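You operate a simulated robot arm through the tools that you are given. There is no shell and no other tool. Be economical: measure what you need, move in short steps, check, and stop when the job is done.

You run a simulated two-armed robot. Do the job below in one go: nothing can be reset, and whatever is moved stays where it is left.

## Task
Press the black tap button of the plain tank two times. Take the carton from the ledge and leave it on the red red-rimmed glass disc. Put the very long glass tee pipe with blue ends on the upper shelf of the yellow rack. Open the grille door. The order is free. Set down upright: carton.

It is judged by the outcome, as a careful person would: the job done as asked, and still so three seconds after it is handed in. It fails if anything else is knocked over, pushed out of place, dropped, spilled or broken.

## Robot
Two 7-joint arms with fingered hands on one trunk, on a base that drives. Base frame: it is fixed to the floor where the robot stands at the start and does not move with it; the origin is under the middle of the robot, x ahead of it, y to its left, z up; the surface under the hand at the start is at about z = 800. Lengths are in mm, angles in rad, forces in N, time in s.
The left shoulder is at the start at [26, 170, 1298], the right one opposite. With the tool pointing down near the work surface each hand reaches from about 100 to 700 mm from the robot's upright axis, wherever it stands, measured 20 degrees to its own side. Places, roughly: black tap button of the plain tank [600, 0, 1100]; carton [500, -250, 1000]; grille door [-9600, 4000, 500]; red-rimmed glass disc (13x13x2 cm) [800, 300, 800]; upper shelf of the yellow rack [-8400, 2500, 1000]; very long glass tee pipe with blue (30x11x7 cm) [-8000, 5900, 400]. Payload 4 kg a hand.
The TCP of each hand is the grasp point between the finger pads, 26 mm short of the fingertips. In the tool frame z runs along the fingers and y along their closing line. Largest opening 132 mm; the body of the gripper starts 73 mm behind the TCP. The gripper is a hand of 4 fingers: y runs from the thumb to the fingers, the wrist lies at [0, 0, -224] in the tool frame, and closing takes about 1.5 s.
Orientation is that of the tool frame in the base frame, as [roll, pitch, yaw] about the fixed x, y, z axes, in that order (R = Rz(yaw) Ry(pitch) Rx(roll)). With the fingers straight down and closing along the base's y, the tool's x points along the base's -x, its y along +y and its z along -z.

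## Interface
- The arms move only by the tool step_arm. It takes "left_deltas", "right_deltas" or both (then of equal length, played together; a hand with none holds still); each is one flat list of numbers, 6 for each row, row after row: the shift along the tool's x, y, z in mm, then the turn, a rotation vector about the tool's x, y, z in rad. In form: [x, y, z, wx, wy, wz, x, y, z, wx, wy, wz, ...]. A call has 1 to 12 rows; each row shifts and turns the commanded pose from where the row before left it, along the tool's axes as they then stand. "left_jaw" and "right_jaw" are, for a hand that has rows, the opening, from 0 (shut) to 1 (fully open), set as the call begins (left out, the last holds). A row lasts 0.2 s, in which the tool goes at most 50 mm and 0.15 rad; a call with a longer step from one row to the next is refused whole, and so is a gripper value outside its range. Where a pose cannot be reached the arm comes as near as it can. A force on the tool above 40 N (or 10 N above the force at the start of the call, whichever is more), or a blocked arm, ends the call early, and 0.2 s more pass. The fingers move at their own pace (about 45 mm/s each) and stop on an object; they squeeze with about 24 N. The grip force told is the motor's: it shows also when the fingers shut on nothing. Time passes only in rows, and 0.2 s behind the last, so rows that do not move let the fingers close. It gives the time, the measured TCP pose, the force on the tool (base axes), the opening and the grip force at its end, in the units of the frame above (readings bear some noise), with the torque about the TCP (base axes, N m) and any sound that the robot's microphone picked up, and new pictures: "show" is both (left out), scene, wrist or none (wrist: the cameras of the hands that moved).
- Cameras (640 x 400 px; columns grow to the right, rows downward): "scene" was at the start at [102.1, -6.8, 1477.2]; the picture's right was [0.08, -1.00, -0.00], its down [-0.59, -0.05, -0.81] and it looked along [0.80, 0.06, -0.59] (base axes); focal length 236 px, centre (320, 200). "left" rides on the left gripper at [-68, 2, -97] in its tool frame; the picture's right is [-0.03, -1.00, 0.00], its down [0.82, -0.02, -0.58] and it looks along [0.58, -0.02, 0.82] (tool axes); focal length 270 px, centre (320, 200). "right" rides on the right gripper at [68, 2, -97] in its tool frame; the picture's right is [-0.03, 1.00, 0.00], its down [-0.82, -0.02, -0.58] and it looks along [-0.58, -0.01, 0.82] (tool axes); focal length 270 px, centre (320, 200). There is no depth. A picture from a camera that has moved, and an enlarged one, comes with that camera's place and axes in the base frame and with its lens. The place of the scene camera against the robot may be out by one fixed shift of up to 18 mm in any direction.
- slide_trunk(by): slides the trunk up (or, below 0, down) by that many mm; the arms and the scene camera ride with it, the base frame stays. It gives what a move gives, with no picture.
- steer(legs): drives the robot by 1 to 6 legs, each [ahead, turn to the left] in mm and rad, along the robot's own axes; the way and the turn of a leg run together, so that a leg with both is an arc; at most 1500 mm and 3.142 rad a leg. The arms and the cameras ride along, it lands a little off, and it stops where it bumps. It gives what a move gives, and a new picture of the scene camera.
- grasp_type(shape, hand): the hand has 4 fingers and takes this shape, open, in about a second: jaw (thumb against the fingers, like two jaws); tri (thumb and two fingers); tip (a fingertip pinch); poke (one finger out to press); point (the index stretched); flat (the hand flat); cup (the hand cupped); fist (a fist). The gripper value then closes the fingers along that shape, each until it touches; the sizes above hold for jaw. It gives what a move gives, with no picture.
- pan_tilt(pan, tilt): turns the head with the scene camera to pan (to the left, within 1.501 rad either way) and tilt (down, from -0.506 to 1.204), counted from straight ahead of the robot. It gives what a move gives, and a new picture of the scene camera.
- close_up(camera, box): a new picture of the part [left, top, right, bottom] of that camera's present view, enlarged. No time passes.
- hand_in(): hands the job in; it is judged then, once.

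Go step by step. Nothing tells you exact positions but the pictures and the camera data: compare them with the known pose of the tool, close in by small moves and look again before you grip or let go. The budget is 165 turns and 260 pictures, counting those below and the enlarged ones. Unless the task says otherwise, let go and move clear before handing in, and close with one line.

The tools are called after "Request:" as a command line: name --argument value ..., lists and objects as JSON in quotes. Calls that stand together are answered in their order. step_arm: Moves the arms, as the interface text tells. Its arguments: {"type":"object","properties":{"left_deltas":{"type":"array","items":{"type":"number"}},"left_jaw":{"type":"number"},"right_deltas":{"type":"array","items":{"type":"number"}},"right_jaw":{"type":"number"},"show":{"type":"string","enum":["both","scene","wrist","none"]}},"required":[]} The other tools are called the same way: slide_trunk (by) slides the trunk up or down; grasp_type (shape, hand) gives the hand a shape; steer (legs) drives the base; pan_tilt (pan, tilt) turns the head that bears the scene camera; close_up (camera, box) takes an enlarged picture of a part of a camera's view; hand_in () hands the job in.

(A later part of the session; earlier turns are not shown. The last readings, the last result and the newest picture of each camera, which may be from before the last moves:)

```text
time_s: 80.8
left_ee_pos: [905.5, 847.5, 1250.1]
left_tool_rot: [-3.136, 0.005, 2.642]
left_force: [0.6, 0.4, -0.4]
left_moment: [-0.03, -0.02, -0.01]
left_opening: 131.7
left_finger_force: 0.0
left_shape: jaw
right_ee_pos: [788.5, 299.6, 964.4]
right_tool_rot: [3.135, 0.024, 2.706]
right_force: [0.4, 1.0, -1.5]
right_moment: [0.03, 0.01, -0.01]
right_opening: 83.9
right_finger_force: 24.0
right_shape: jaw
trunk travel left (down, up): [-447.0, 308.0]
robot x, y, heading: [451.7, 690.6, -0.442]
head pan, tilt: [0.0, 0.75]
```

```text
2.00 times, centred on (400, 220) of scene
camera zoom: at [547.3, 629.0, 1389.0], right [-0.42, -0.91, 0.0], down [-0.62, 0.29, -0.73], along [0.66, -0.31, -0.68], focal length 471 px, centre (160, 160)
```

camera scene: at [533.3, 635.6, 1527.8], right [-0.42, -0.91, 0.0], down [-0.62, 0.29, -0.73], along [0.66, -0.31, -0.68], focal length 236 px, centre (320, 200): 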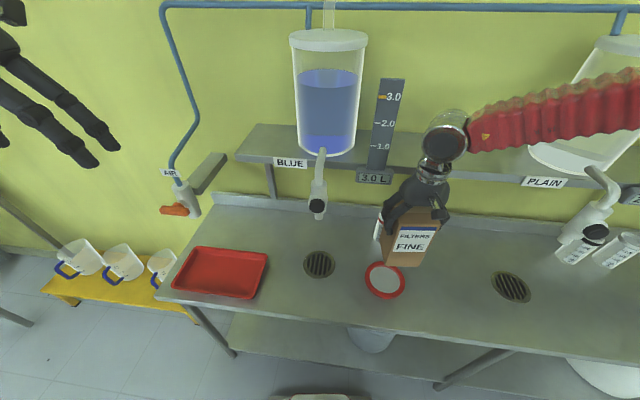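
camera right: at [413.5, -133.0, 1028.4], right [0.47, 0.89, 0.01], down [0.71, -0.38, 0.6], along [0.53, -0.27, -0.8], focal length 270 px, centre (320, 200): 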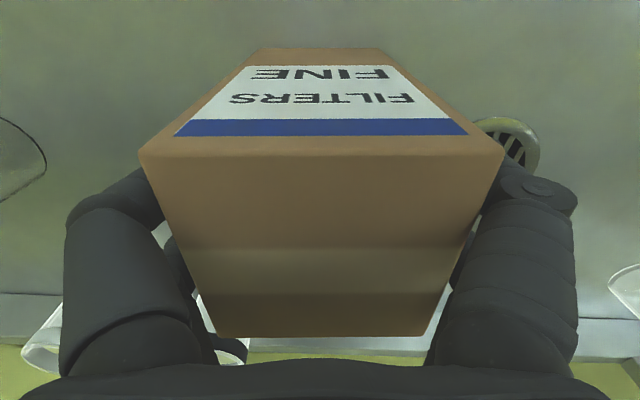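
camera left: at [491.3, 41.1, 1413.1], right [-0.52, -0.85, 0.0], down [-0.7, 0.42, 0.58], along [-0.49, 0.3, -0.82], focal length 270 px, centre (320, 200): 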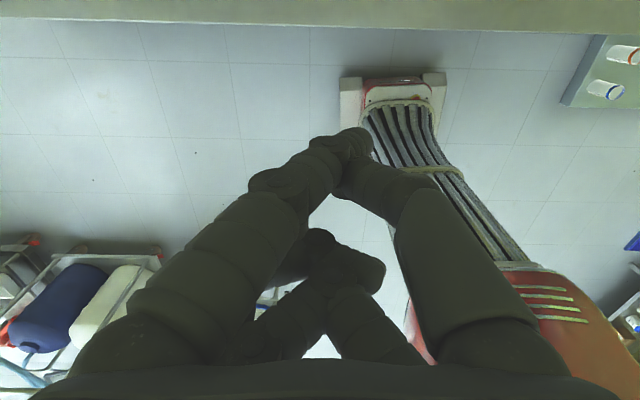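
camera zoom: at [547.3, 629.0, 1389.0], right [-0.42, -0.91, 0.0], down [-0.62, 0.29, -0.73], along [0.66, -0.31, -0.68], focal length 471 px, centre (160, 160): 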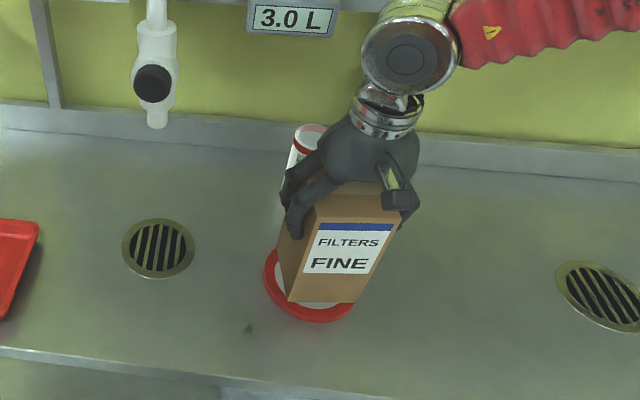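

Well placed over the disc. I ease down in 2 mm rows to contact.

Request:
step_arm --right_deltas '[0, 0, 2, 0, 0, 0, 0, 0, 2, 0, 0, 0, 0, 0, 2, 0, 0, 0, 0, 0, 2, 0, 0, 0, 0, 0, 2, 0, 0, 0]' --show "none"

Request:
close_up --camera "scene" --box '[330, 200, 430, 300]'

```text
time_s: 82.0
left_ee_pos: [906.2, 847.7, 1249.9]
left_tool_rot: [-3.138, 0.006, 2.642]
left_force: [-1.1, 0.0, 0.2]
left_moment: [-0.01, 0.02, 0.01]
left_opening: 132.0
left_finger_force: 0.1
left_shape: jaw
right_ee_pos: [787.4, 299.0, 954.3]
right_tool_rot: [3.136, 0.023, 2.707]
right_force: [-0.4, 0.3, -1.2]
right_moment: [0.0, -0.01, 0.03]
right_opening: 83.6
right_finger_force: 24.2
right_shape: jaw
trunk travel left (down, up): [-447.0, 308.0]
robot x, y, heading: [448.8, 686.0, -0.439]
head pan, tilt: [0.0, 0.75]
```

```text
4.00 times, centred on (380, 250) of scene
camera zoom: at [547.7, 628.7, 1389.0], right [-0.42, -0.91, 0.0], down [-0.62, 0.29, -0.73], along [0.66, -0.31, -0.68], focal length 943 px, centre (80, 0)
```

zoom: 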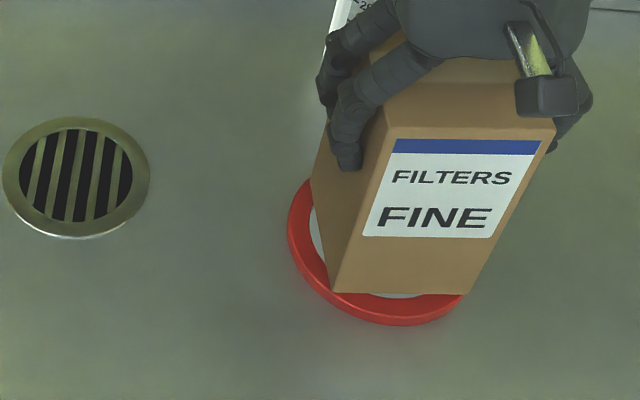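

Still a few mm above, slightly right of centre. I shift 6 mm left and continue down.

Request:
step_arm --right_deltas '[0, 6, 0, 0, 0, 0, 0, 0, 2, 0, 0, 0, 0, 0, 2, 0, 0, 0, 0, 0, 2, 0, 0, 0, 0, 0, 2, 0, 0, 0, 0, 0, 2, 0, 0, 0]' --show "none"

Request:
close_up --camera "scene" --box '[330, 200, 430, 300]'

```text
time_s: 83.4
left_ee_pos: [905.9, 848.4, 1250.5]
left_tool_rot: [-3.139, 0.005, 2.644]
left_force: [-0.1, 0.5, 0.2]
left_moment: [0.0, -0.01, 0.01]
left_opening: 132.2
left_finger_force: 0.2
left_shape: jaw
right_ee_pos: [789.8, 305.3, 945.5]
right_tool_rot: [3.133, 0.024, 2.707]
right_force: [0.8, -0.1, 2.1]
right_moment: [-0.07, 0.05, 0.01]
right_opening: 83.6
right_finger_force: 24.1
right_shape: jaw
trunk travel left (down, up): [-447.0, 308.0]
robot x, y, heading: [452.3, 692.6, -0.439]
head pan, tilt: [0.0, 0.75]
```

```text
4.00 times, centred on (380, 250) of scene
camera zoom: at [547.2, 629.1, 1389.1], right [-0.42, -0.91, 0.0], down [-0.62, 0.29, -0.73], along [0.66, -0.31, -0.68], focal length 943 px, centre (80, 0)
```

zoom: 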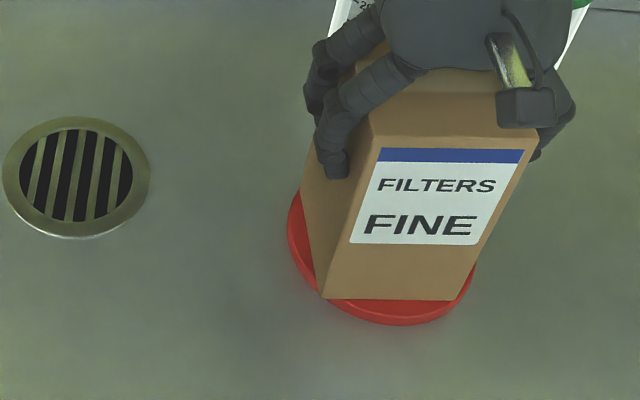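

Contact begins (force sign flipped) and the carton is centred on the disc. One more mm, then I release.

Request:
step_arm --right_deltas '[0, 0, 1, 0, 0, 0, 0, 0, 1, 0, 0, 0]' --show "none"

Request:
step_arm --right_deltas '[0, 0, 0, 0, 0, 0, 0, 0, 0, 0, 0, 0, 0, 0, 0, 0, 0, 0, 0, 0, 0, 0, 0, 0, 0, 0, 0, 0, 0, 0, 0, 0, 0, 0, 0, 0, 0, 0, 0, 0, 0, 0, 0, 0, 0, 0, 0, 0]' --right_jaw 1 --show "both"

```text
time_s: 84.0
left_ee_pos: [905.1, 848.4, 1250.6]
left_tool_rot: [-3.137, 0.008, 2.641]
left_force: [0.5, 0.0, -0.1]
left_moment: [-0.03, 0.02, 0.0]
left_opening: 132.3
left_finger_force: 0.0
left_shape: jaw
right_ee_pos: [791.0, 304.7, 944.9]
right_tool_rot: [3.135, 0.027, 2.708]
right_force: [-0.4, -1.1, 18.2]
right_moment: [-0.18, 0.15, 0.02]
right_opening: 83.8
right_finger_force: 24.1
right_shape: jaw
trunk travel left (down, up): [-447.0, 308.0]
robot x, y, heading: [446.9, 689.8, -0.439]
head pan, tilt: [0.0, 0.75]
```

```text
time_s: 85.8
left_ee_pos: [906.4, 848.4, 1249.8]
left_tool_rot: [-3.139, 0.005, 2.643]
left_force: [0.0, -0.1, -0.5]
left_moment: [0.06, -0.01, -0.03]
left_opening: 132.0
left_finger_force: 0.1
left_shape: jaw
right_ee_pos: [790.1, 304.9, 942.3]
right_tool_rot: [3.136, 0.023, 2.707]
right_force: [-0.1, 0.7, 1.3]
right_moment: [0.04, -0.06, -0.04]
right_opening: 132.1
right_finger_force: 0.1
right_shape: jaw
trunk travel left (down, up): [-447.0, 308.0]
robot x, y, heading: [449.4, 689.2, -0.437]
head pan, tilt: [0.0, 0.75]
camera scene: at [547.4, 629.1, 1389.0], right [-0.42, -0.91, 0.0], down [-0.62, 0.29, -0.73], along [0.66, -0.31, -0.68], focal length 236 px, centre (320, 200)
camera right: at [727.0, 336.0, 1037.5], right [0.44, 0.9, 0.01], down [0.72, -0.36, 0.6], along [0.54, -0.26, -0.8], focal length 270 px, centre (320, 200)
```

scene: 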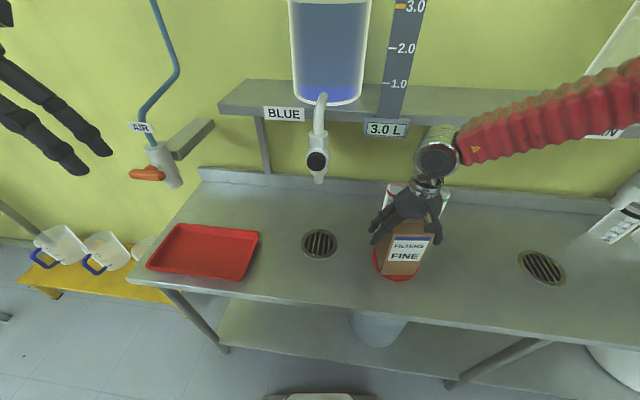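
right: 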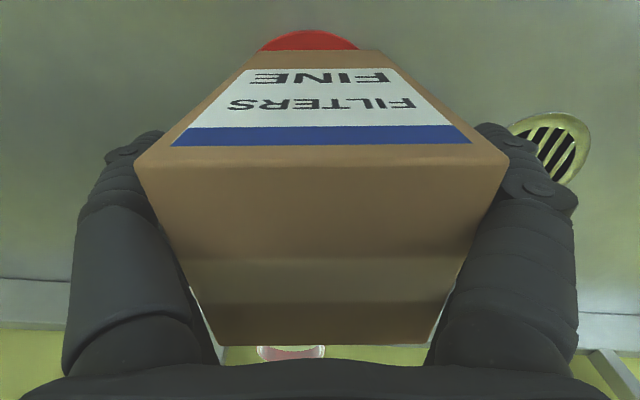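

Released and the carton stands upright on the disc. I raise the trunk straight up to clear it and look.

Request:
slide_trunk --by 180

Request:
steer --legs '[[-300, 0]]'

Request:
close_up --camera "scene" --box '[290, 120, 510, 320]'

```text
time_s: 87.8
left_ee_pos: [906.1, 847.9, 1430.2]
left_tool_rot: [-3.14, 0.003, 2.641]
left_force: [0.5, -1.3, 0.1]
left_moment: [0.0, -0.02, -0.04]
left_opening: 132.4
left_finger_force: 0.0
left_shape: jaw
right_ee_pos: [791.5, 304.4, 1122.0]
right_tool_rot: [3.134, 0.023, 2.706]
right_force: [-0.3, 0.4, 0.9]
right_moment: [-0.01, -0.01, 0.0]
right_opening: 131.9
right_finger_force: 0.1
right_shape: jaw
trunk travel left (down, up): [-627.0, 128.0]
robot x, y, heading: [448.3, 688.6, -0.436]
head pan, tilt: [0.0, 0.75]
```

```text
time_s: 89.8
left_ee_pos: [632.8, 977.3, 1429.5]
left_tool_rot: [-3.138, 0.005, 2.641]
left_force: [-0.8, -0.4, 0.6]
left_moment: [0.0, -0.02, 0.02]
left_opening: 132.0
left_finger_force: 0.1
left_shape: jaw
right_ee_pos: [518.6, 432.3, 1122.5]
right_tool_rot: [3.136, 0.023, 2.704]
right_force: [-0.9, 1.5, -1.2]
right_moment: [0.02, -0.02, 0.03]
right_opening: 131.9
right_finger_force: 0.0
right_shape: jaw
trunk travel left (down, up): [-627.0, 128.0]
robot x, y, heading: [177.6, 818.7, -0.441]
head pan, tilt: [0.0, 0.75]
camera scene: at [259.9, 763.9, 1569.8], right [-0.43, -0.9, 0.0], down [-0.62, 0.29, -0.73], along [0.66, -0.31, -0.68], focal length 236 px, centre (320, 200)
```

scene: 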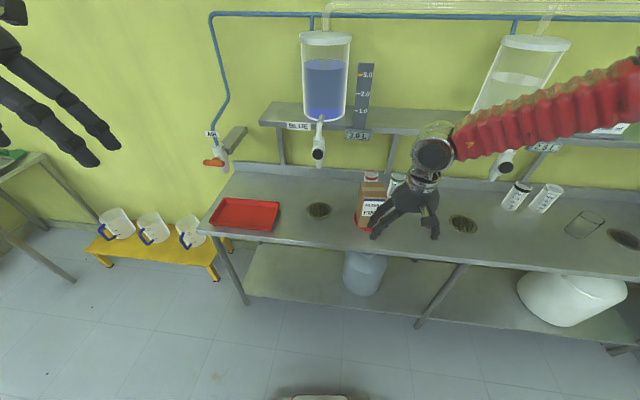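

```text
2.00 times, centred on (400, 220) of scene
camera zoom: at [259.9, 763.9, 1569.8], right [-0.43, -0.9, 0.0], down [-0.62, 0.29, -0.73], along [0.66, -0.31, -0.68], focal length 471 px, centre (160, 160)
```

zoom: 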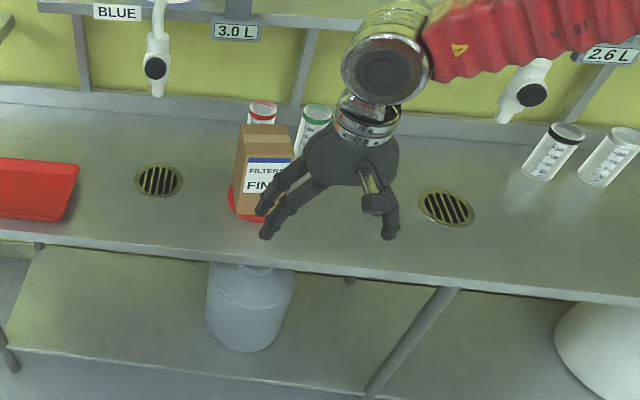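

The carton stands on the red-rimmed disc. Now for the far side of the room: I tuck the right arm in and turn round to look at the way.

Request:
step_arm --right_deltas '[10, 0, -10, 0, 0, 0, 20, 0, -15, 0, 0, 0, 20, 0, -15, 0, 0, 0, 20, 0, -15, 0, 0, 0, 20, 0, -15, 0, 0, 0, 20, 0, -10, 0, 0, 0]' --show "none"

Request:
steer --legs '[[0, 1.4]]'

Request:
pan_tilt --pan 0.6 --tilt 0.35

```text
time_s: 91.2
left_ee_pos: [632.7, 976.2, 1430.6]
left_tool_rot: [-3.139, 0.006, 2.641]
left_force: [0.7, -0.1, -0.1]
left_moment: [0.01, 0.02, 0.02]
left_opening: 132.2
left_finger_force: 0.0
left_shape: jaw
right_ee_pos: [414.8, 479.3, 1200.1]
right_tool_rot: [3.135, 0.025, 2.709]
right_force: [-0.1, -0.6, 0.3]
right_moment: [0.0, 0.0, -0.01]
right_opening: 131.7
right_finger_force: 0.1
right_shape: jaw
trunk travel left (down, up): [-627.0, 128.0]
robot x, y, heading: [179.3, 816.1, -0.44]
head pan, tilt: [0.0, 0.75]
```

```text
time_s: 94.0
left_ee_pos: [384.0, 1251.3, 1432.2]
left_tool_rot: [-3.137, 0.008, -2.85]
left_force: [0.1, -0.2, -0.2]
left_moment: [-0.02, -0.02, 0.05]
left_opening: 132.2
left_finger_force: 0.1
left_shape: jaw
right_ee_pos: [586.0, 749.1, 1200.2]
right_tool_rot: [3.135, 0.022, -2.786]
right_force: [-0.2, 0.5, 0.3]
right_moment: [-0.03, -0.01, 0.01]
right_opening: 131.9
right_finger_force: 0.1
right_shape: jaw
trunk travel left (down, up): [-627.0, 128.0]
robot x, y, heading: [192.2, 777.8, 0.369]
head pan, tilt: [0.0, 0.75]
stopped in leg 1: the robot was blocked; the commanded pose is now the measured one
camera scene: at [273.1, 805.4, 1569.8], right [0.36, -0.93, 0.0], down [-0.64, -0.25, -0.73], along [0.68, 0.26, -0.68], focal length 236 px, centre (320, 200)
```

scene: 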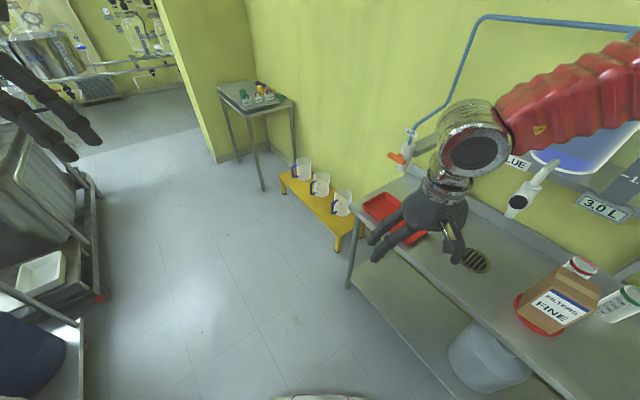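

```text
time_s: 95.0
left_ee_pos: [385.6, 1251.2, 1431.3]
left_tool_rot: [-3.138, 0.004, -2.851]
left_force: [0.2, 0.1, -0.1]
left_moment: [0.04, 0.02, 0.0]
left_opening: 131.8
left_finger_force: 0.0
left_shape: jaw
right_ee_pos: [587.9, 748.0, 1200.1]
right_tool_rot: [3.133, 0.021, -2.788]
right_force: [0.0, -0.7, 0.3]
right_moment: [0.0, 0.04, 0.0]
right_opening: 132.0
right_finger_force: 0.0
right_shape: jaw
trunk travel left (down, up): [-627.0, 128.0]
robot x, y, heading: [190.3, 780.6, 0.371]
head pan, tilt: [0.6, 0.351]
camera scene: at [249.4, 850.8, 1605.3], right [0.83, -0.56, 0.0], down [-0.19, -0.28, -0.94], along [0.53, 0.78, -0.34], focal length 236 px, centre (320, 200)
```

scene: 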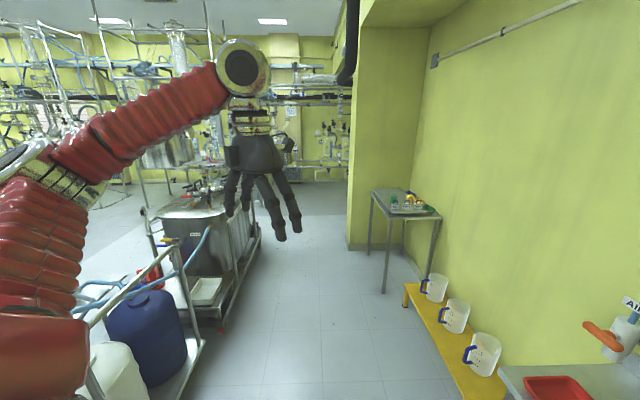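

I look further round to the left to see the path toward the far goals.

Request:
pan_tilt --pan 1.5 --tilt 0.35

Request:
steer --legs '[[0, 0.5]]'

```text
time_s: 96.2
left_ee_pos: [387.1, 1249.8, 1431.6]
left_tool_rot: [-3.139, 0.006, -2.851]
left_force: [-0.8, 0.7, 0.8]
left_moment: [0.01, 0.02, 0.01]
left_opening: 131.9
left_finger_force: 0.1
left_shape: jaw
right_ee_pos: [589.0, 747.0, 1200.1]
right_tool_rot: [3.133, 0.023, -2.786]
right_force: [-1.1, 0.5, 0.5]
right_moment: [0.01, -0.02, 0.0]
right_opening: 132.0
right_finger_force: 0.1
right_shape: jaw
trunk travel left (down, up): [-627.0, 128.0]
robot x, y, heading: [191.1, 778.5, 0.373]
head pan, tilt: [1.499, 0.351]
camera scene: at [170.0, 862.4, 1605.4], right [0.96, 0.29, 0.0], down [0.1, -0.33, -0.94], along [-0.28, 0.9, -0.34], focal length 236 px, centre (320, 200)
```

scene: 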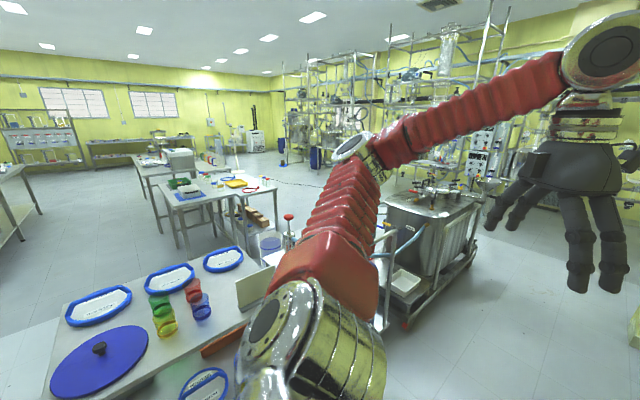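

```text
time_s: 98.2
left_ee_pos: [136.5, 1289.2, 1432.6]
left_tool_rot: [-3.14, 0.008, -2.342]
left_force: [-1.0, -0.1, 0.8]
left_moment: [0.02, -0.01, 0.01]
left_opening: 131.7
left_finger_force: 0.0
left_shape: jaw
right_ee_pos: [555.5, 948.0, 1201.2]
right_tool_rot: [3.133, 0.021, -2.28]
right_force: [-0.4, 0.2, 0.7]
right_moment: [0.01, -0.06, -0.02]
right_opening: 132.1
right_finger_force: 0.0
right_shape: jaw
trunk travel left (down, up): [-627.0, 128.0]
robot x, y, heading: [208.4, 768.9, 0.876]
head pan, tilt: [1.499, 0.351]
camera scene: at [146.9, 829.8, 1605.5], right [0.7, 0.72, 0.0], down [0.25, -0.24, -0.94], along [-0.67, 0.65, -0.34], focal length 236 px, centre (320, 200)
```

scene: 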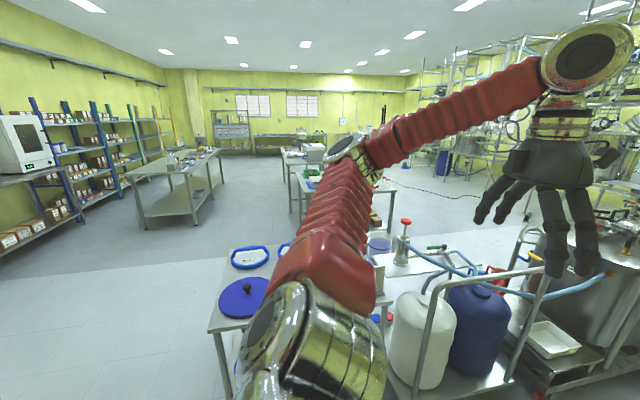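

I can see the whole room now; the goals lie about 8–9 m away at the back wall. I zoom on that region.

Request:
close_up --camera "scene" --box '[110, 80, 340, 220]'

Request:
close_up --camera "scene" --box '[150, 90, 250, 170]'

Request:
close_up --camera "scene" --box '[230, 100, 330, 180]'

```text
2.78 times, centred on (225, 150) of scene
camera zoom: at [146.9, 829.8, 1605.5], right [0.7, 0.72, 0.0], down [0.25, -0.24, -0.94], along [-0.67, 0.65, -0.34], focal length 656 px, centre (584, 339)
```

zoom: 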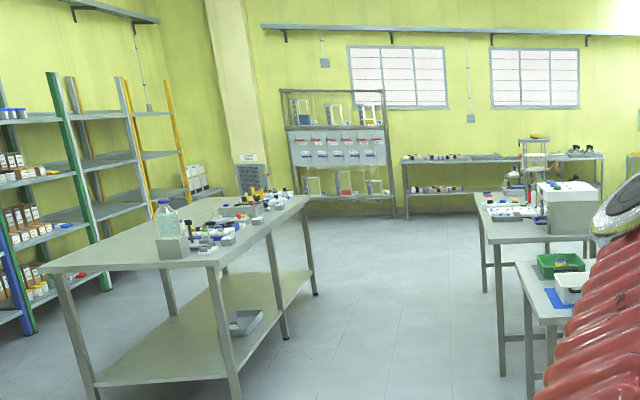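

```text
5.00 times, centred on (200, 130) of scene
camera zoom: at [146.9, 829.8, 1605.5], right [0.7, 0.72, 0.0], down [0.25, -0.24, -0.94], along [-0.67, 0.65, -0.34], focal length 1178 px, centre (920, 550)
```

zoom: 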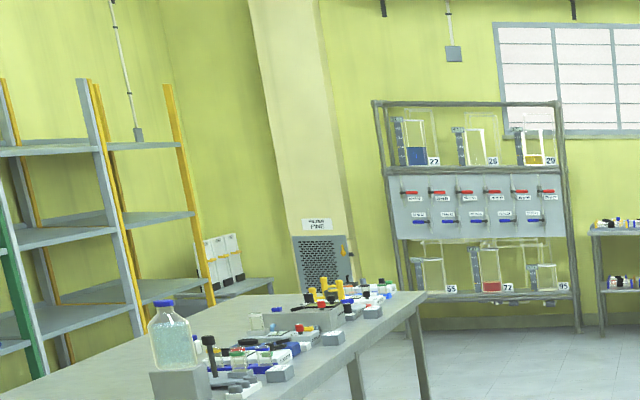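

```text
5.00 times, centred on (280, 140) of scene
camera zoom: at [146.9, 829.8, 1605.5], right [0.7, 0.72, 0.0], down [0.25, -0.24, -0.94], along [-0.67, 0.65, -0.34], focal length 1178 px, centre (520, 500)
```

zoom: 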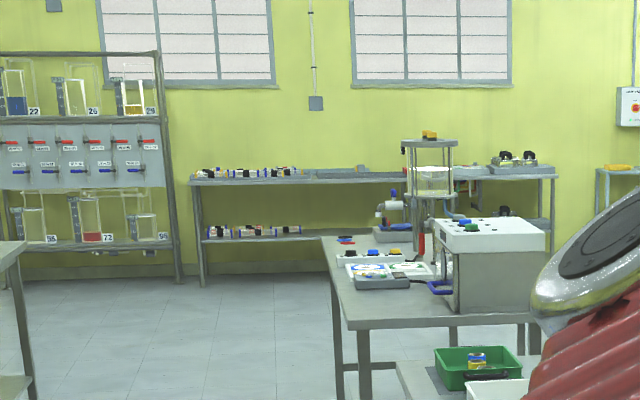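

The room's long axis runs along about 2.57 rad; a clear aisle leads down between two tables. I continue turning left in small legs.

Request:
steer --legs '[[0, 0.5], [0, 0.5], [0, 0.5], [0, 0.5], [0, 0.5]]'

Request:
pan_tilt --pan 0.0 --tilt 0.5

```text
time_s: 100.2
left_ee_pos: [-98.1, 1192.8, 1432.5]
left_tool_rot: [-3.139, 0.005, -1.858]
left_force: [-0.5, -0.2, 0.2]
left_moment: [-0.01, -0.03, -0.03]
left_opening: 132.2
left_finger_force: 0.0
left_shape: jaw
right_ee_pos: [433.8, 1086.7, 1201.2]
right_tool_rot: [3.134, 0.023, -1.794]
right_force: [-0.3, 0.1, 0.2]
right_moment: [0.04, 0.0, 0.01]
right_opening: 132.1
right_finger_force: 0.1
right_shape: jaw
trunk travel left (down, up): [-627.0, 128.0]
robot x, y, heading: [227.9, 762.7, 1.352]
head pan, tilt: [1.499, 0.351]
stopped in leg 1: the robot was blocked; the commanded pose is now the measured one
camera scene: at [140.1, 786.2, 1605.4], right [0.28, 0.96, 0.0], down [0.33, -0.1, -0.94], along [-0.9, 0.27, -0.34], focal length 236 px, centre (320, 200)
```

scene: 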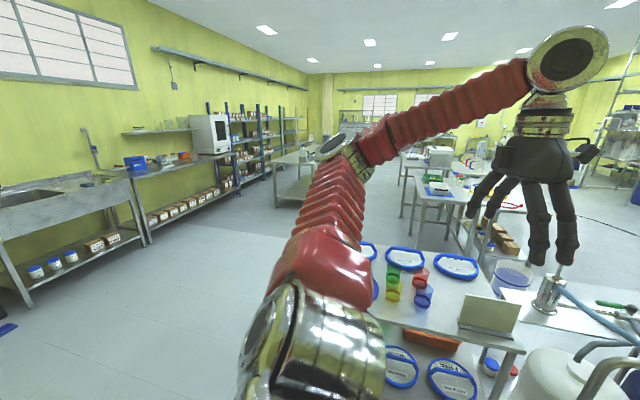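

```text
time_s: 101.8
left_ee_pos: [-96.8, 1191.5, 1433.0]
left_tool_rot: [-3.138, 0.006, -1.858]
left_force: [-0.1, -0.7, 0.1]
left_moment: [-0.02, 0.0, 0.02]
left_opening: 131.9
left_finger_force: 0.0
left_shape: jaw
right_ee_pos: [435.2, 1086.5, 1201.1]
right_tool_rot: [3.133, 0.021, -1.795]
right_force: [0.4, 0.5, 0.2]
right_moment: [-0.01, 0.0, -0.01]
right_opening: 131.9
right_finger_force: 0.0
right_shape: jaw
trunk travel left (down, up): [-627.0, 128.0]
robot x, y, heading: [233.5, 757.7, 1.354]
head pan, tilt: [0.0, 0.499]
camera scene: at [250.0, 848.8, 1591.7], right [0.98, -0.21, 0.0], down [-0.1, -0.47, -0.88], along [0.19, 0.86, -0.48], focal length 236 px, centre (320, 200)
```

scene: 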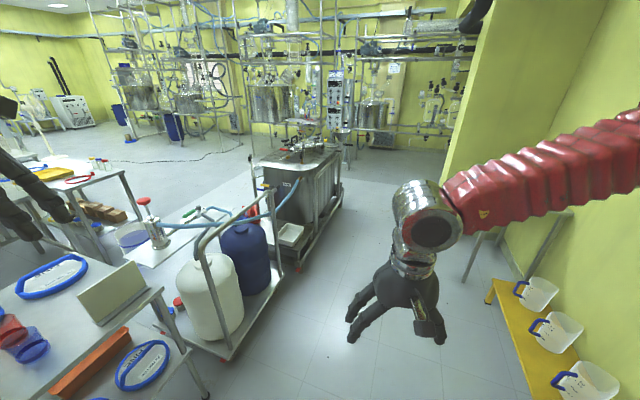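

Each long turn stalls after a bit but nothing is touched, so I send separate short turns.

Request:
steer --legs '[[0, 0.45]]'

Request:
steer --legs '[[0, 0.45]]'

Request:
steer --legs '[[0, 0.45]]'

Request:
steer --legs '[[0, 0.45]]'

```text
time_s: 103.6
left_ee_pos: [-250.3, 1009.4, 1433.2]
left_tool_rot: [-3.139, 0.009, -1.417]
left_force: [-0.6, -0.3, 0.6]
left_moment: [-0.01, 0.01, 0.03]
left_opening: 132.0
left_finger_force: 0.1
left_shape: jaw
right_ee_pos: [279.1, 1145.7, 1204.3]
right_tool_rot: [3.121, 0.004, -1.339]
right_force: [0.4, -0.7, -0.5]
right_moment: [0.04, 0.01, 0.02]
right_opening: 132.2
right_finger_force: 0.0
right_shape: jaw
trunk travel left (down, up): [-627.0, 128.0]
robot x, y, heading: [251.8, 767.1, 1.8]
head pan, tilt: [0.0, 0.499]
camera scene: at [225.4, 852.8, 1591.8], right [0.97, 0.23, 0.0], down [0.11, -0.47, -0.88], along [-0.2, 0.86, -0.48], focal length 236 px, centre (320, 200)
```

scene: 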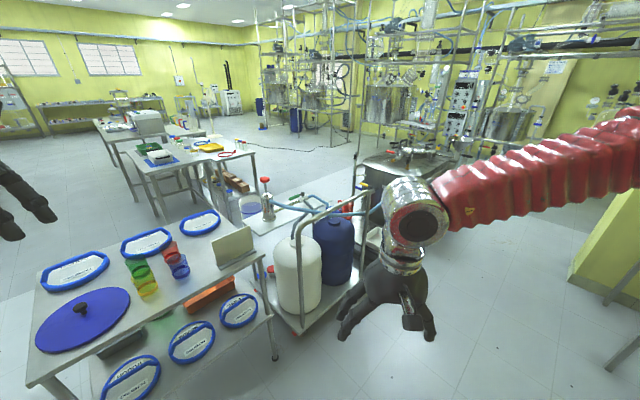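

```text
time_s: 105.9
left_ee_pos: [-307.0, 763.5, 1434.9]
left_tool_rot: [-3.138, 0.009, -0.959]
left_force: [-0.2, 0.1, 0.3]
left_moment: [0.01, 0.0, 0.01]
left_opening: 132.1
left_finger_force: 0.0
left_shape: jaw
right_ee_pos: [108.8, 1127.2, 1206.0]
right_tool_rot: [3.105, -0.01, -0.858]
right_force: [-0.6, -1.1, -0.9]
right_moment: [0.05, 0.01, 0.0]
right_opening: 131.9
right_finger_force: 0.0
right_shape: jaw
trunk travel left (down, up): [-627.0, 128.0]
robot x, y, heading: [268.3, 780.2, 2.257]
head pan, tilt: [0.0, 0.499]
stopped in leg 1: the robot was blocked; the commanded pose is now the measured one
camera scene: at [197.9, 848.5, 1591.8], right [0.77, 0.63, 0.0], down [0.3, -0.37, -0.88], along [-0.56, 0.68, -0.48], focal length 236 px, centre (320, 200)
```

scene: 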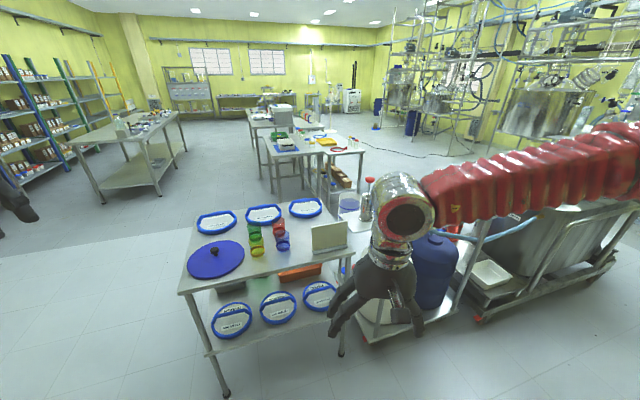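

```text
time_s: 107.8
left_ee_pos: [-241.4, 515.5, 1434.9]
left_tool_rot: [-3.139, 0.01, -0.509]
left_force: [0.3, -0.3, 0.5]
left_moment: [-0.02, -0.02, 0.03]
left_opening: 132.2
left_finger_force: 0.0
left_shape: jaw
right_ee_pos: [-19.5, 1034.5, 1210.5]
right_tool_rot: [3.074, -0.009, -0.403]
right_force: [0.2, 0.2, -0.4]
right_moment: [0.01, 0.02, 0.03]
right_opening: 132.3
right_finger_force: 0.0
right_shape: jaw
trunk travel left (down, up): [-627.0, 128.0]
robot x, y, heading: [275.5, 803.1, 2.697]
head pan, tilt: [0.0, 0.499]
camera scene: at [180.8, 833.1, 1591.7], right [0.43, 0.9, 0.0], down [0.43, -0.2, -0.88], along [-0.79, 0.37, -0.48], focal length 236 px, centre (320, 200)
```

scene: 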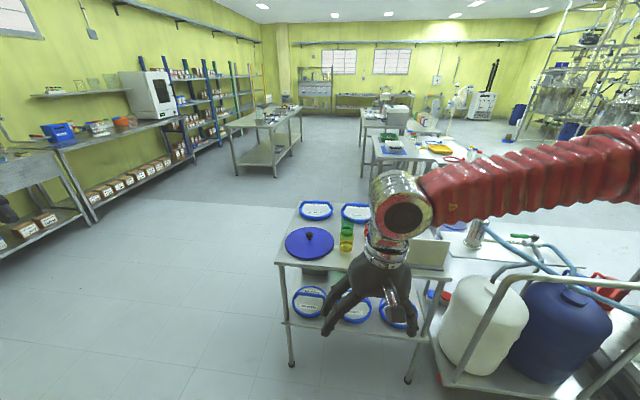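

```text
time_s: 109.6
left_ee_pos: [-64.4, 318.2, 1435.4]
left_tool_rot: [-3.14, 0.008, -0.062]
left_force: [0.2, -0.4, 0.1]
left_moment: [-0.04, 0.01, -0.01]
left_opening: 132.0
left_finger_force: 0.0
left_shape: jaw
right_ee_pos: [-86.2, 897.4, 1213.2]
right_tool_rot: [3.042, -0.006, 0.053]
right_force: [-0.1, 0.7, 0.8]
right_moment: [0.02, 0.0, -0.06]
right_opening: 132.1
right_finger_force: 0.1
right_shape: jaw
trunk travel left (down, up): [-627.0, 128.0]
robot x, y, heading: [282.0, 821.8, -3.134]
head pan, tilt: [0.0, 0.499]
camera scene: at [173.9, 808.4, 1591.8], right [-0.01, 1.0, 0.0], down [0.48, 0.01, -0.88], along [-0.88, -0.01, -0.48], focal length 236 px, centre (320, 200)
```

scene: 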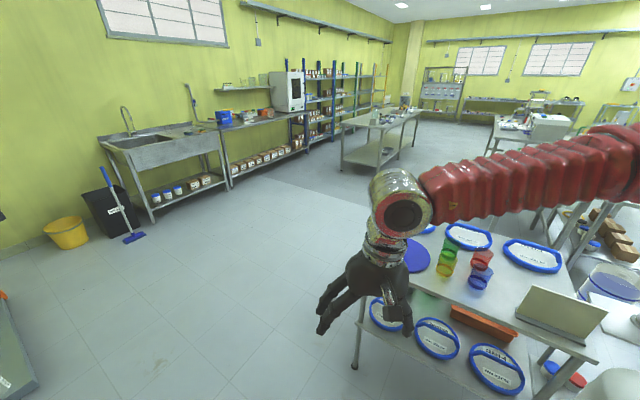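

The near table's leg is at about [-617, 1019]; I swing a bit more left, drive past it, and turn into the aisle.

Request:
steer --legs '[[0, 0.3], [1100, 0]]'

Request:
steer --legs '[[0, -0.45]]'

Request:
steer --legs '[[0, -0.42]]'

```text
time_s: 116.4
left_ee_pos: [-932.3, -102.7, 1435.5]
left_tool_rot: [-3.14, 0.01, 0.245]
left_force: [0.2, -0.9, 0.4]
left_moment: [0.04, 0.01, -0.01]
left_opening: 132.0
left_finger_force: 0.0
left_shape: jaw
right_ee_pos: [-1128.8, 443.7, 1214.7]
right_tool_rot: [3.038, -0.006, 0.356]
right_force: [0.1, 0.2, -0.1]
right_moment: [-0.05, 0.02, 0.03]
right_opening: 132.1
right_finger_force: 0.1
right_shape: jaw
trunk travel left (down, up): [-627.0, 128.0]
robot x, y, heading: [-757.2, 485.0, -2.827]
head pan, tilt: [0.0, 0.499]
camera scene: at [-859.3, 440.1, 1591.8], right [-0.31, 0.95, 0.0], down [0.46, 0.15, -0.88], along [-0.83, -0.27, -0.48], focal length 236 px, centre (320, 200)
```

scene: 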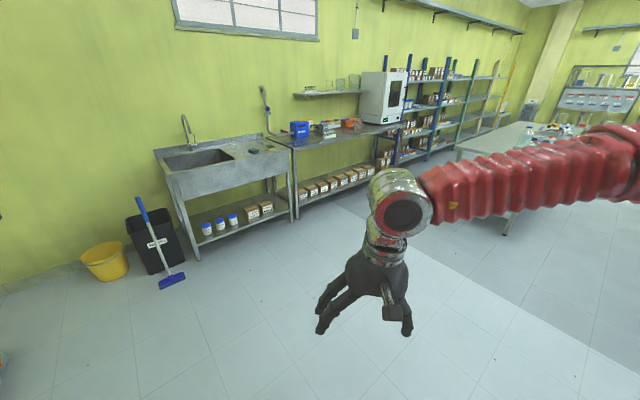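

```text
time_s: 118.2
left_ee_pos: [-1175.9, 34.7, 1434.9]
left_tool_rot: [-3.141, 0.01, -0.209]
left_force: [0.2, 0.3, -0.3]
left_moment: [0.01, -0.02, -0.02]
left_opening: 132.2
left_finger_force: 0.2
left_shape: jaw
right_ee_pos: [-1113.5, 611.0, 1215.1]
right_tool_rot: [3.036, -0.006, -0.1]
right_force: [-0.3, -0.2, -0.2]
right_moment: [-0.01, 0.01, 0.01]
right_opening: 131.9
right_finger_force: 0.0
right_shape: jaw
trunk travel left (down, up): [-627.0, 128.0]
robot x, y, heading: [-763.5, 463.4, 3.001]
head pan, tilt: [0.0, 0.499]
camera scene: at [-869.9, 465.2, 1591.7], right [0.14, 0.99, 0.0], down [0.47, -0.07, -0.88], along [-0.87, 0.12, -0.48], focal length 236 px, centre (320, 200)
```

scene: 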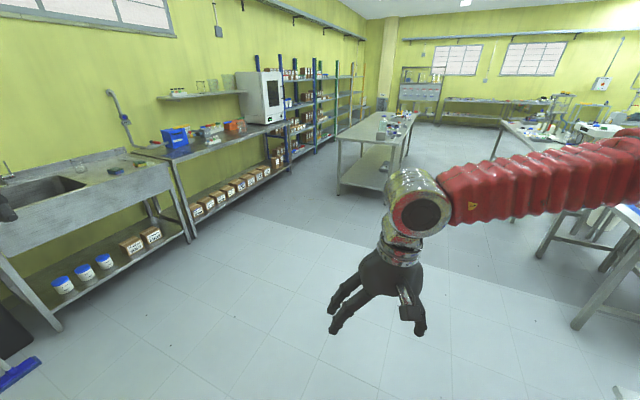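

```text
time_s: 120.0
left_ee_pos: [-1318.0, 242.3, 1436.2]
left_tool_rot: [-3.14, 0.006, -0.633]
left_force: [-0.4, 0.4, -0.2]
left_moment: [0.01, -0.04, 0.0]
left_opening: 132.2
left_finger_force: 0.0
left_shape: jaw
right_ee_pos: [-1022.4, 741.9, 1215.5]
right_tool_rot: [3.037, -0.004, -0.521]
right_force: [0.0, 0.7, -1.2]
right_moment: [0.01, 0.01, -0.02]
right_opening: 132.0
right_finger_force: 0.0
right_shape: jaw
trunk travel left (down, up): [-627.0, 128.0]
robot x, y, heading: [-776.5, 446.4, 2.583]
head pan, tilt: [0.0, 0.499]
camera scene: at [-866.8, 488.9, 1591.7], right [0.53, 0.85, 0.0], down [0.41, -0.25, -0.88], along [-0.74, 0.47, -0.48], focal length 236 px, centre (320, 200)
```

scene: 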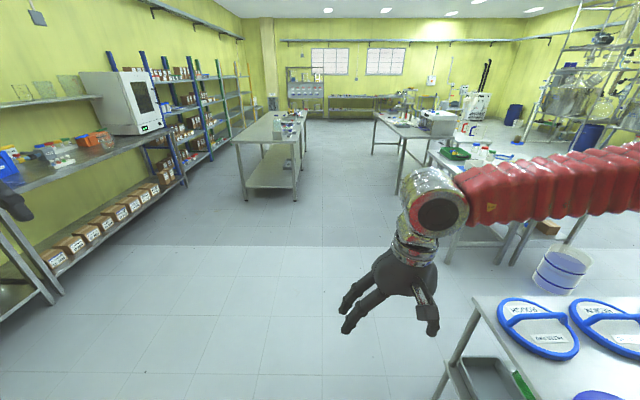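

A clear aisle lies ahead. I drive down it 6 m, aiming slightly right to stay centred between the tables.

Request:
steer --legs '[[0, -0.064], [1500, 0], [1500, 0]]'

Request:
steer --legs '[[1500, 0], [1400, 0]]'

```text
time_s: 135.2
left_ee_pos: [-3797.0, 1970.1, 1436.4]
left_tool_rot: [3.141, 0.008, -0.647]
left_force: [0.2, 0.3, 1.0]
left_moment: [-0.02, 0.02, -0.01]
left_opening: 132.2
left_finger_force: 0.2
left_shape: jaw
right_ee_pos: [-3495.9, 2465.4, 1215.2]
right_tool_rot: [3.037, -0.006, -0.535]
right_force: [-0.2, 0.0, -0.5]
right_moment: [0.0, 0.0, 0.01]
right_opening: 132.3
right_finger_force: 0.0
right_shape: jaw
trunk travel left (down, up): [-627.0, 128.0]
robot x, y, heading: [-3256.2, 2161.9, 2.566]
head pan, tilt: [0.0, 0.499]
camera scene: at [-3344.2, 2208.8, 1591.7], right [0.54, 0.84, 0.0], down [0.4, -0.26, -0.88], along [-0.74, 0.48, -0.48], focal length 236 px, centre (320, 200)
```

scene: 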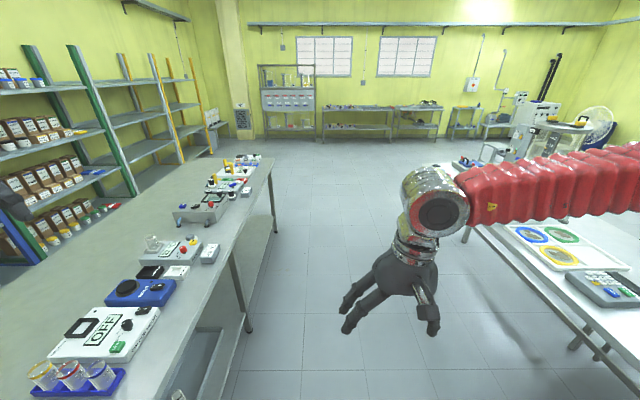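

```text
time_s: 149.5
left_ee_pos: [-6237.2, 3548.0, 1437.3]
left_tool_rot: [-3.14, 0.006, -0.641]
left_force: [0.8, 0.7, -0.1]
left_moment: [0.01, 0.05, 0.01]
left_opening: 131.8
left_finger_force: 0.1
left_shape: jaw
right_ee_pos: [-5939.0, 4046.5, 1215.9]
right_tool_rot: [3.037, -0.007, -0.529]
right_force: [0.1, -0.4, -0.3]
right_moment: [-0.01, 0.02, 0.01]
right_opening: 131.9
right_finger_force: 0.0
right_shape: jaw
trunk travel left (down, up): [-627.0, 128.0]
robot x, y, heading: [-5692.5, 3747.6, 2.577]
head pan, tilt: [0.0, 0.499]
camera scene: at [-5784.9, 3790.5, 1591.7], right [0.54, 0.84, 0.0], down [0.4, -0.26, -0.88], along [-0.74, 0.47, -0.48], focal length 236 px, centre (320, 200)
```

scene: 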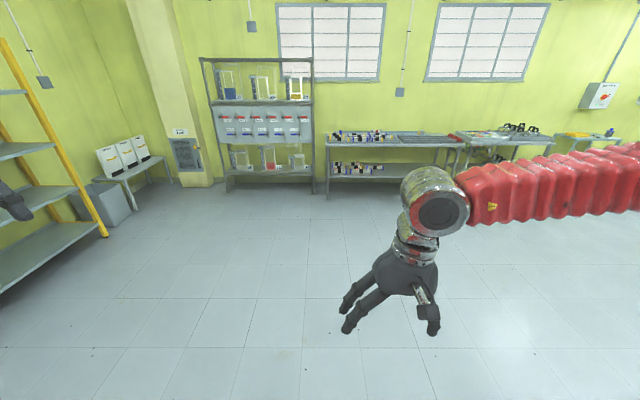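

I'm in front of the back wall: grille panel on the column at left, rack bench ahead, yellow rack to the left. I zoom on them.

Request:
close_up --camera "scene" --box '[300, 110, 440, 200]'

Request:
close_up --camera "scene" --box '[130, 110, 250, 200]'

Request:
close_up --camera "scene" --box '[0, 30, 160, 300]'

```text
4.44 times, centred on (370, 155) of scene
camera zoom: at [-5784.9, 3790.5, 1591.7], right [0.54, 0.84, 0.0], down [0.4, -0.26, -0.88], along [-0.74, 0.47, -0.48], focal length 1047 px, centre (98, 400)
```

zoom: 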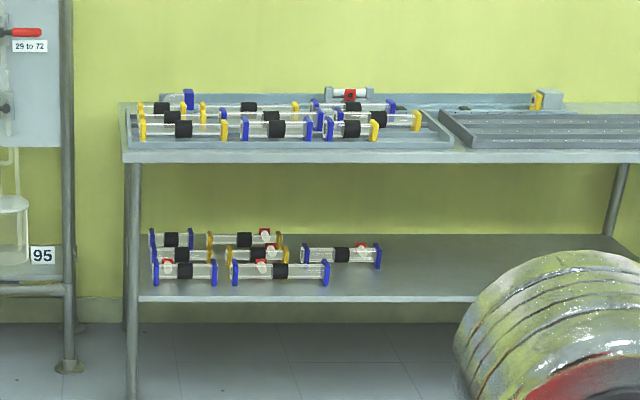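

```text
4.44 times, centred on (190, 155) of scene
camera zoom: at [-5784.9, 3790.5, 1591.7], right [0.54, 0.84, 0.0], down [0.4, -0.26, -0.88], along [-0.74, 0.47, -0.48], focal length 1047 px, centre (898, 400)
```

zoom: 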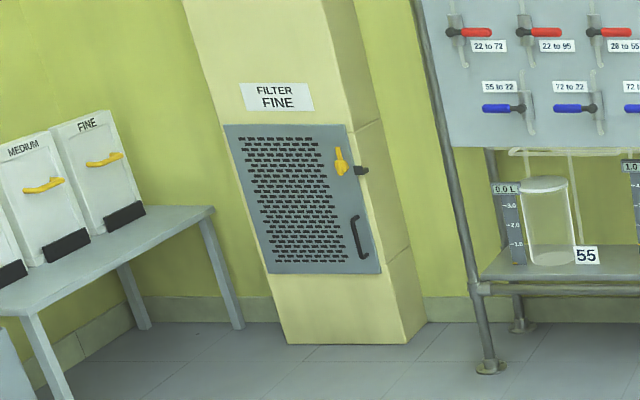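

```text
1.48 times, centred on (80, 165) of scene
camera zoom: at [-5784.9, 3790.5, 1591.7], right [0.54, 0.84, 0.0], down [0.4, -0.26, -0.88], along [-0.74, 0.47, -0.48], focal length 349 px, centre (676, 252)
```

zoom: 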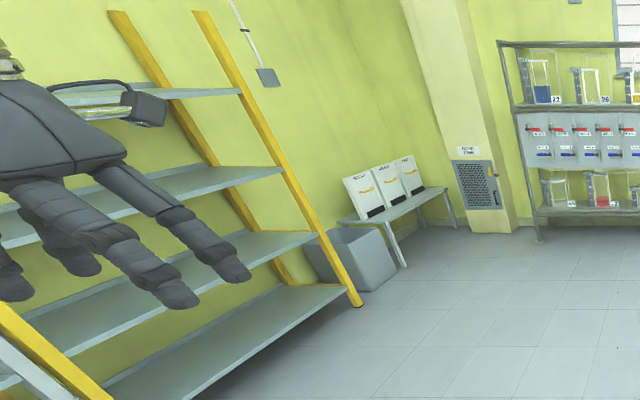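

The pipes with red tees lie on the lower shelf of the bench ahead (z≈370, front edge about U=9780 in room terms); the grille has a yellow latch and a black handle. I drive up to the bench first.

Request:
steer --legs '[[0, -0.275], [1200, 0], [900, 0]]'

Request:
steer --legs '[[0, 0.27]]'

Request:
close_up --camera "scene" --box '[160, 120, 400, 280]'

```text
time_s: 161.2
left_ee_pos: [-7670.7, 5328.4, 1438.0]
left_tool_rot: [3.141, 0.007, -0.942]
left_force: [0.6, 0.0, 0.3]
left_moment: [0.0, -0.02, 0.03]
left_opening: 132.0
left_finger_force: 0.1
left_shape: jaw
right_ee_pos: [-7239.6, 5716.3, 1216.6]
right_tool_rot: [3.037, -0.01, -0.831]
right_force: [-0.5, -0.2, -0.9]
right_moment: [0.04, -0.01, 0.04]
right_opening: 131.8
right_finger_force: 0.1
right_shape: jaw
trunk travel left (down, up): [-627.0, 128.0]
robot x, y, heading: [-7094.0, 5360.2, 2.272]
head pan, tilt: [0.0, 0.499]
camera scene: at [-7165.1, 5422.9, 1591.7], right [0.76, 0.65, 0.0], down [0.31, -0.37, -0.88], along [-0.57, 0.67, -0.48], focal length 236 px, centre (320, 200)
```

scene: 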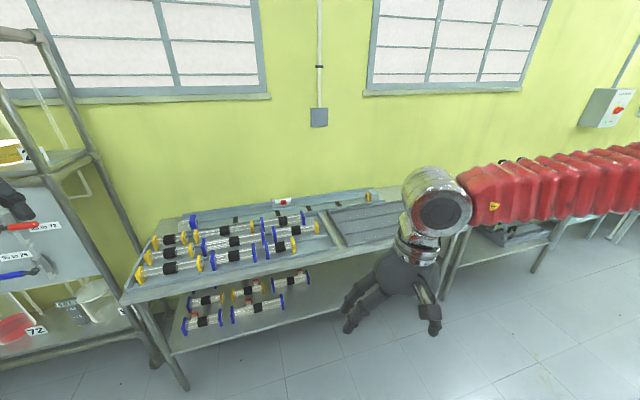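

```text
time_s: 162.6
left_ee_pos: [-7641.7, 5176.8, 1439.3]
left_tool_rot: [-3.141, 0.008, -0.675]
left_force: [0.4, 0.6, -0.2]
left_moment: [0.0, -0.02, 0.03]
left_opening: 132.2
left_finger_force: 0.0
left_shape: jaw
right_ee_pos: [-7328.4, 5664.7, 1218.3]
right_tool_rot: [3.038, -0.004, -0.565]
right_force: [0.2, 0.6, -0.3]
right_moment: [0.0, -0.02, 0.01]
right_opening: 131.7
right_finger_force: 0.1
right_shape: jaw
trunk travel left (down, up): [-627.0, 128.0]
robot x, y, heading: [-7085.5, 5366.8, 2.537]
head pan, tilt: [0.0, 0.499]
camera scene: at [-7176.4, 5412.2, 1591.8], right [0.57, 0.82, 0.0], down [0.39, -0.27, -0.88], along [-0.72, 0.5, -0.48], focal length 236 px, centre (320, 200)
```

scene: 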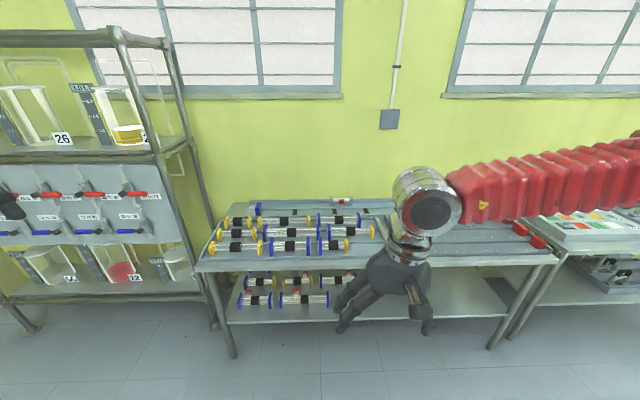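

```text
2.50 times, centred on (280, 200) of scene
camera zoom: at [-7176.4, 5412.2, 1591.8], right [0.57, 0.82, 0.0], down [0.39, -0.27, -0.88], along [-0.72, 0.5, -0.48], focal length 589 px, centre (420, 200)
```

zoom: 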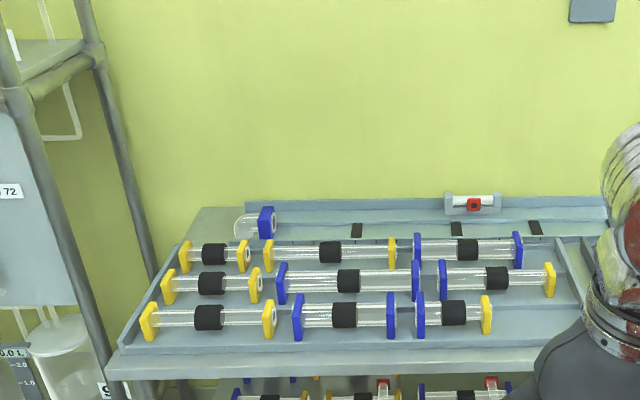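

The straight pipes are on the top tray; the tee ones are below. I lower the trunk to look into the lower shelf.

Request:
slide_trunk --by -480

Request:
pan_tilt --pan 0.1 --tilt 0.45

Request:
close_up --camera "scene" --box '[180, 120, 420, 280]'

```text
refused: -480 is not a number from -400 to 400
```

```text
time_s: 163.3
left_ee_pos: [-7644.6, 5177.3, 1438.9]
left_tool_rot: [-3.139, 0.007, -0.675]
left_force: [-0.2, -0.2, 0.2]
left_moment: [0.01, -0.02, -0.02]
left_opening: 132.0
left_finger_force: 0.1
left_shape: jaw
right_ee_pos: [-7329.5, 5663.7, 1218.1]
right_tool_rot: [3.038, -0.01, -0.563]
right_force: [-0.4, -0.2, -0.2]
right_moment: [0.01, -0.03, 0.0]
right_opening: 132.1
right_finger_force: 0.0
right_shape: jaw
trunk travel left (down, up): [-627.0, 128.0]
robot x, y, heading: [-7090.6, 5369.8, 2.542]
head pan, tilt: [0.099, 0.45]
camera scene: at [-7183.7, 5404.9, 1596.1], right [0.48, 0.88, 0.0], down [0.38, -0.21, -0.9], along [-0.79, 0.43, -0.44], focal length 236 px, centre (320, 200)
```

scene: 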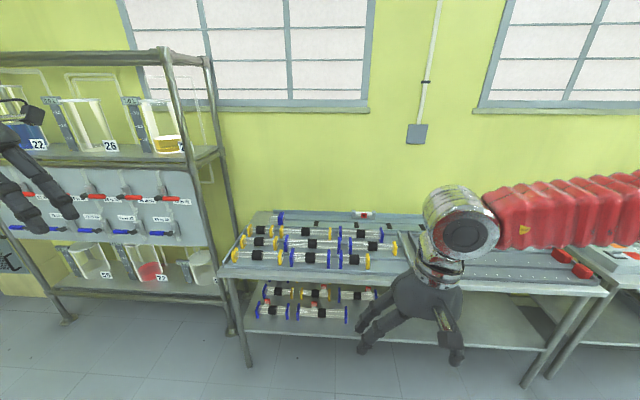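

```text
2.50 times, centred on (300, 200) of scene
camera zoom: at [-7183.7, 5404.9, 1596.1], right [0.48, 0.88, 0.0], down [0.38, -0.21, -0.9], along [-0.79, 0.43, -0.44], focal length 589 px, centre (370, 200)
```

zoom: 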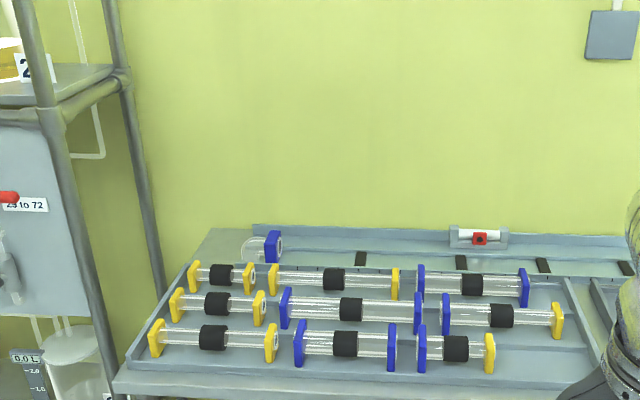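

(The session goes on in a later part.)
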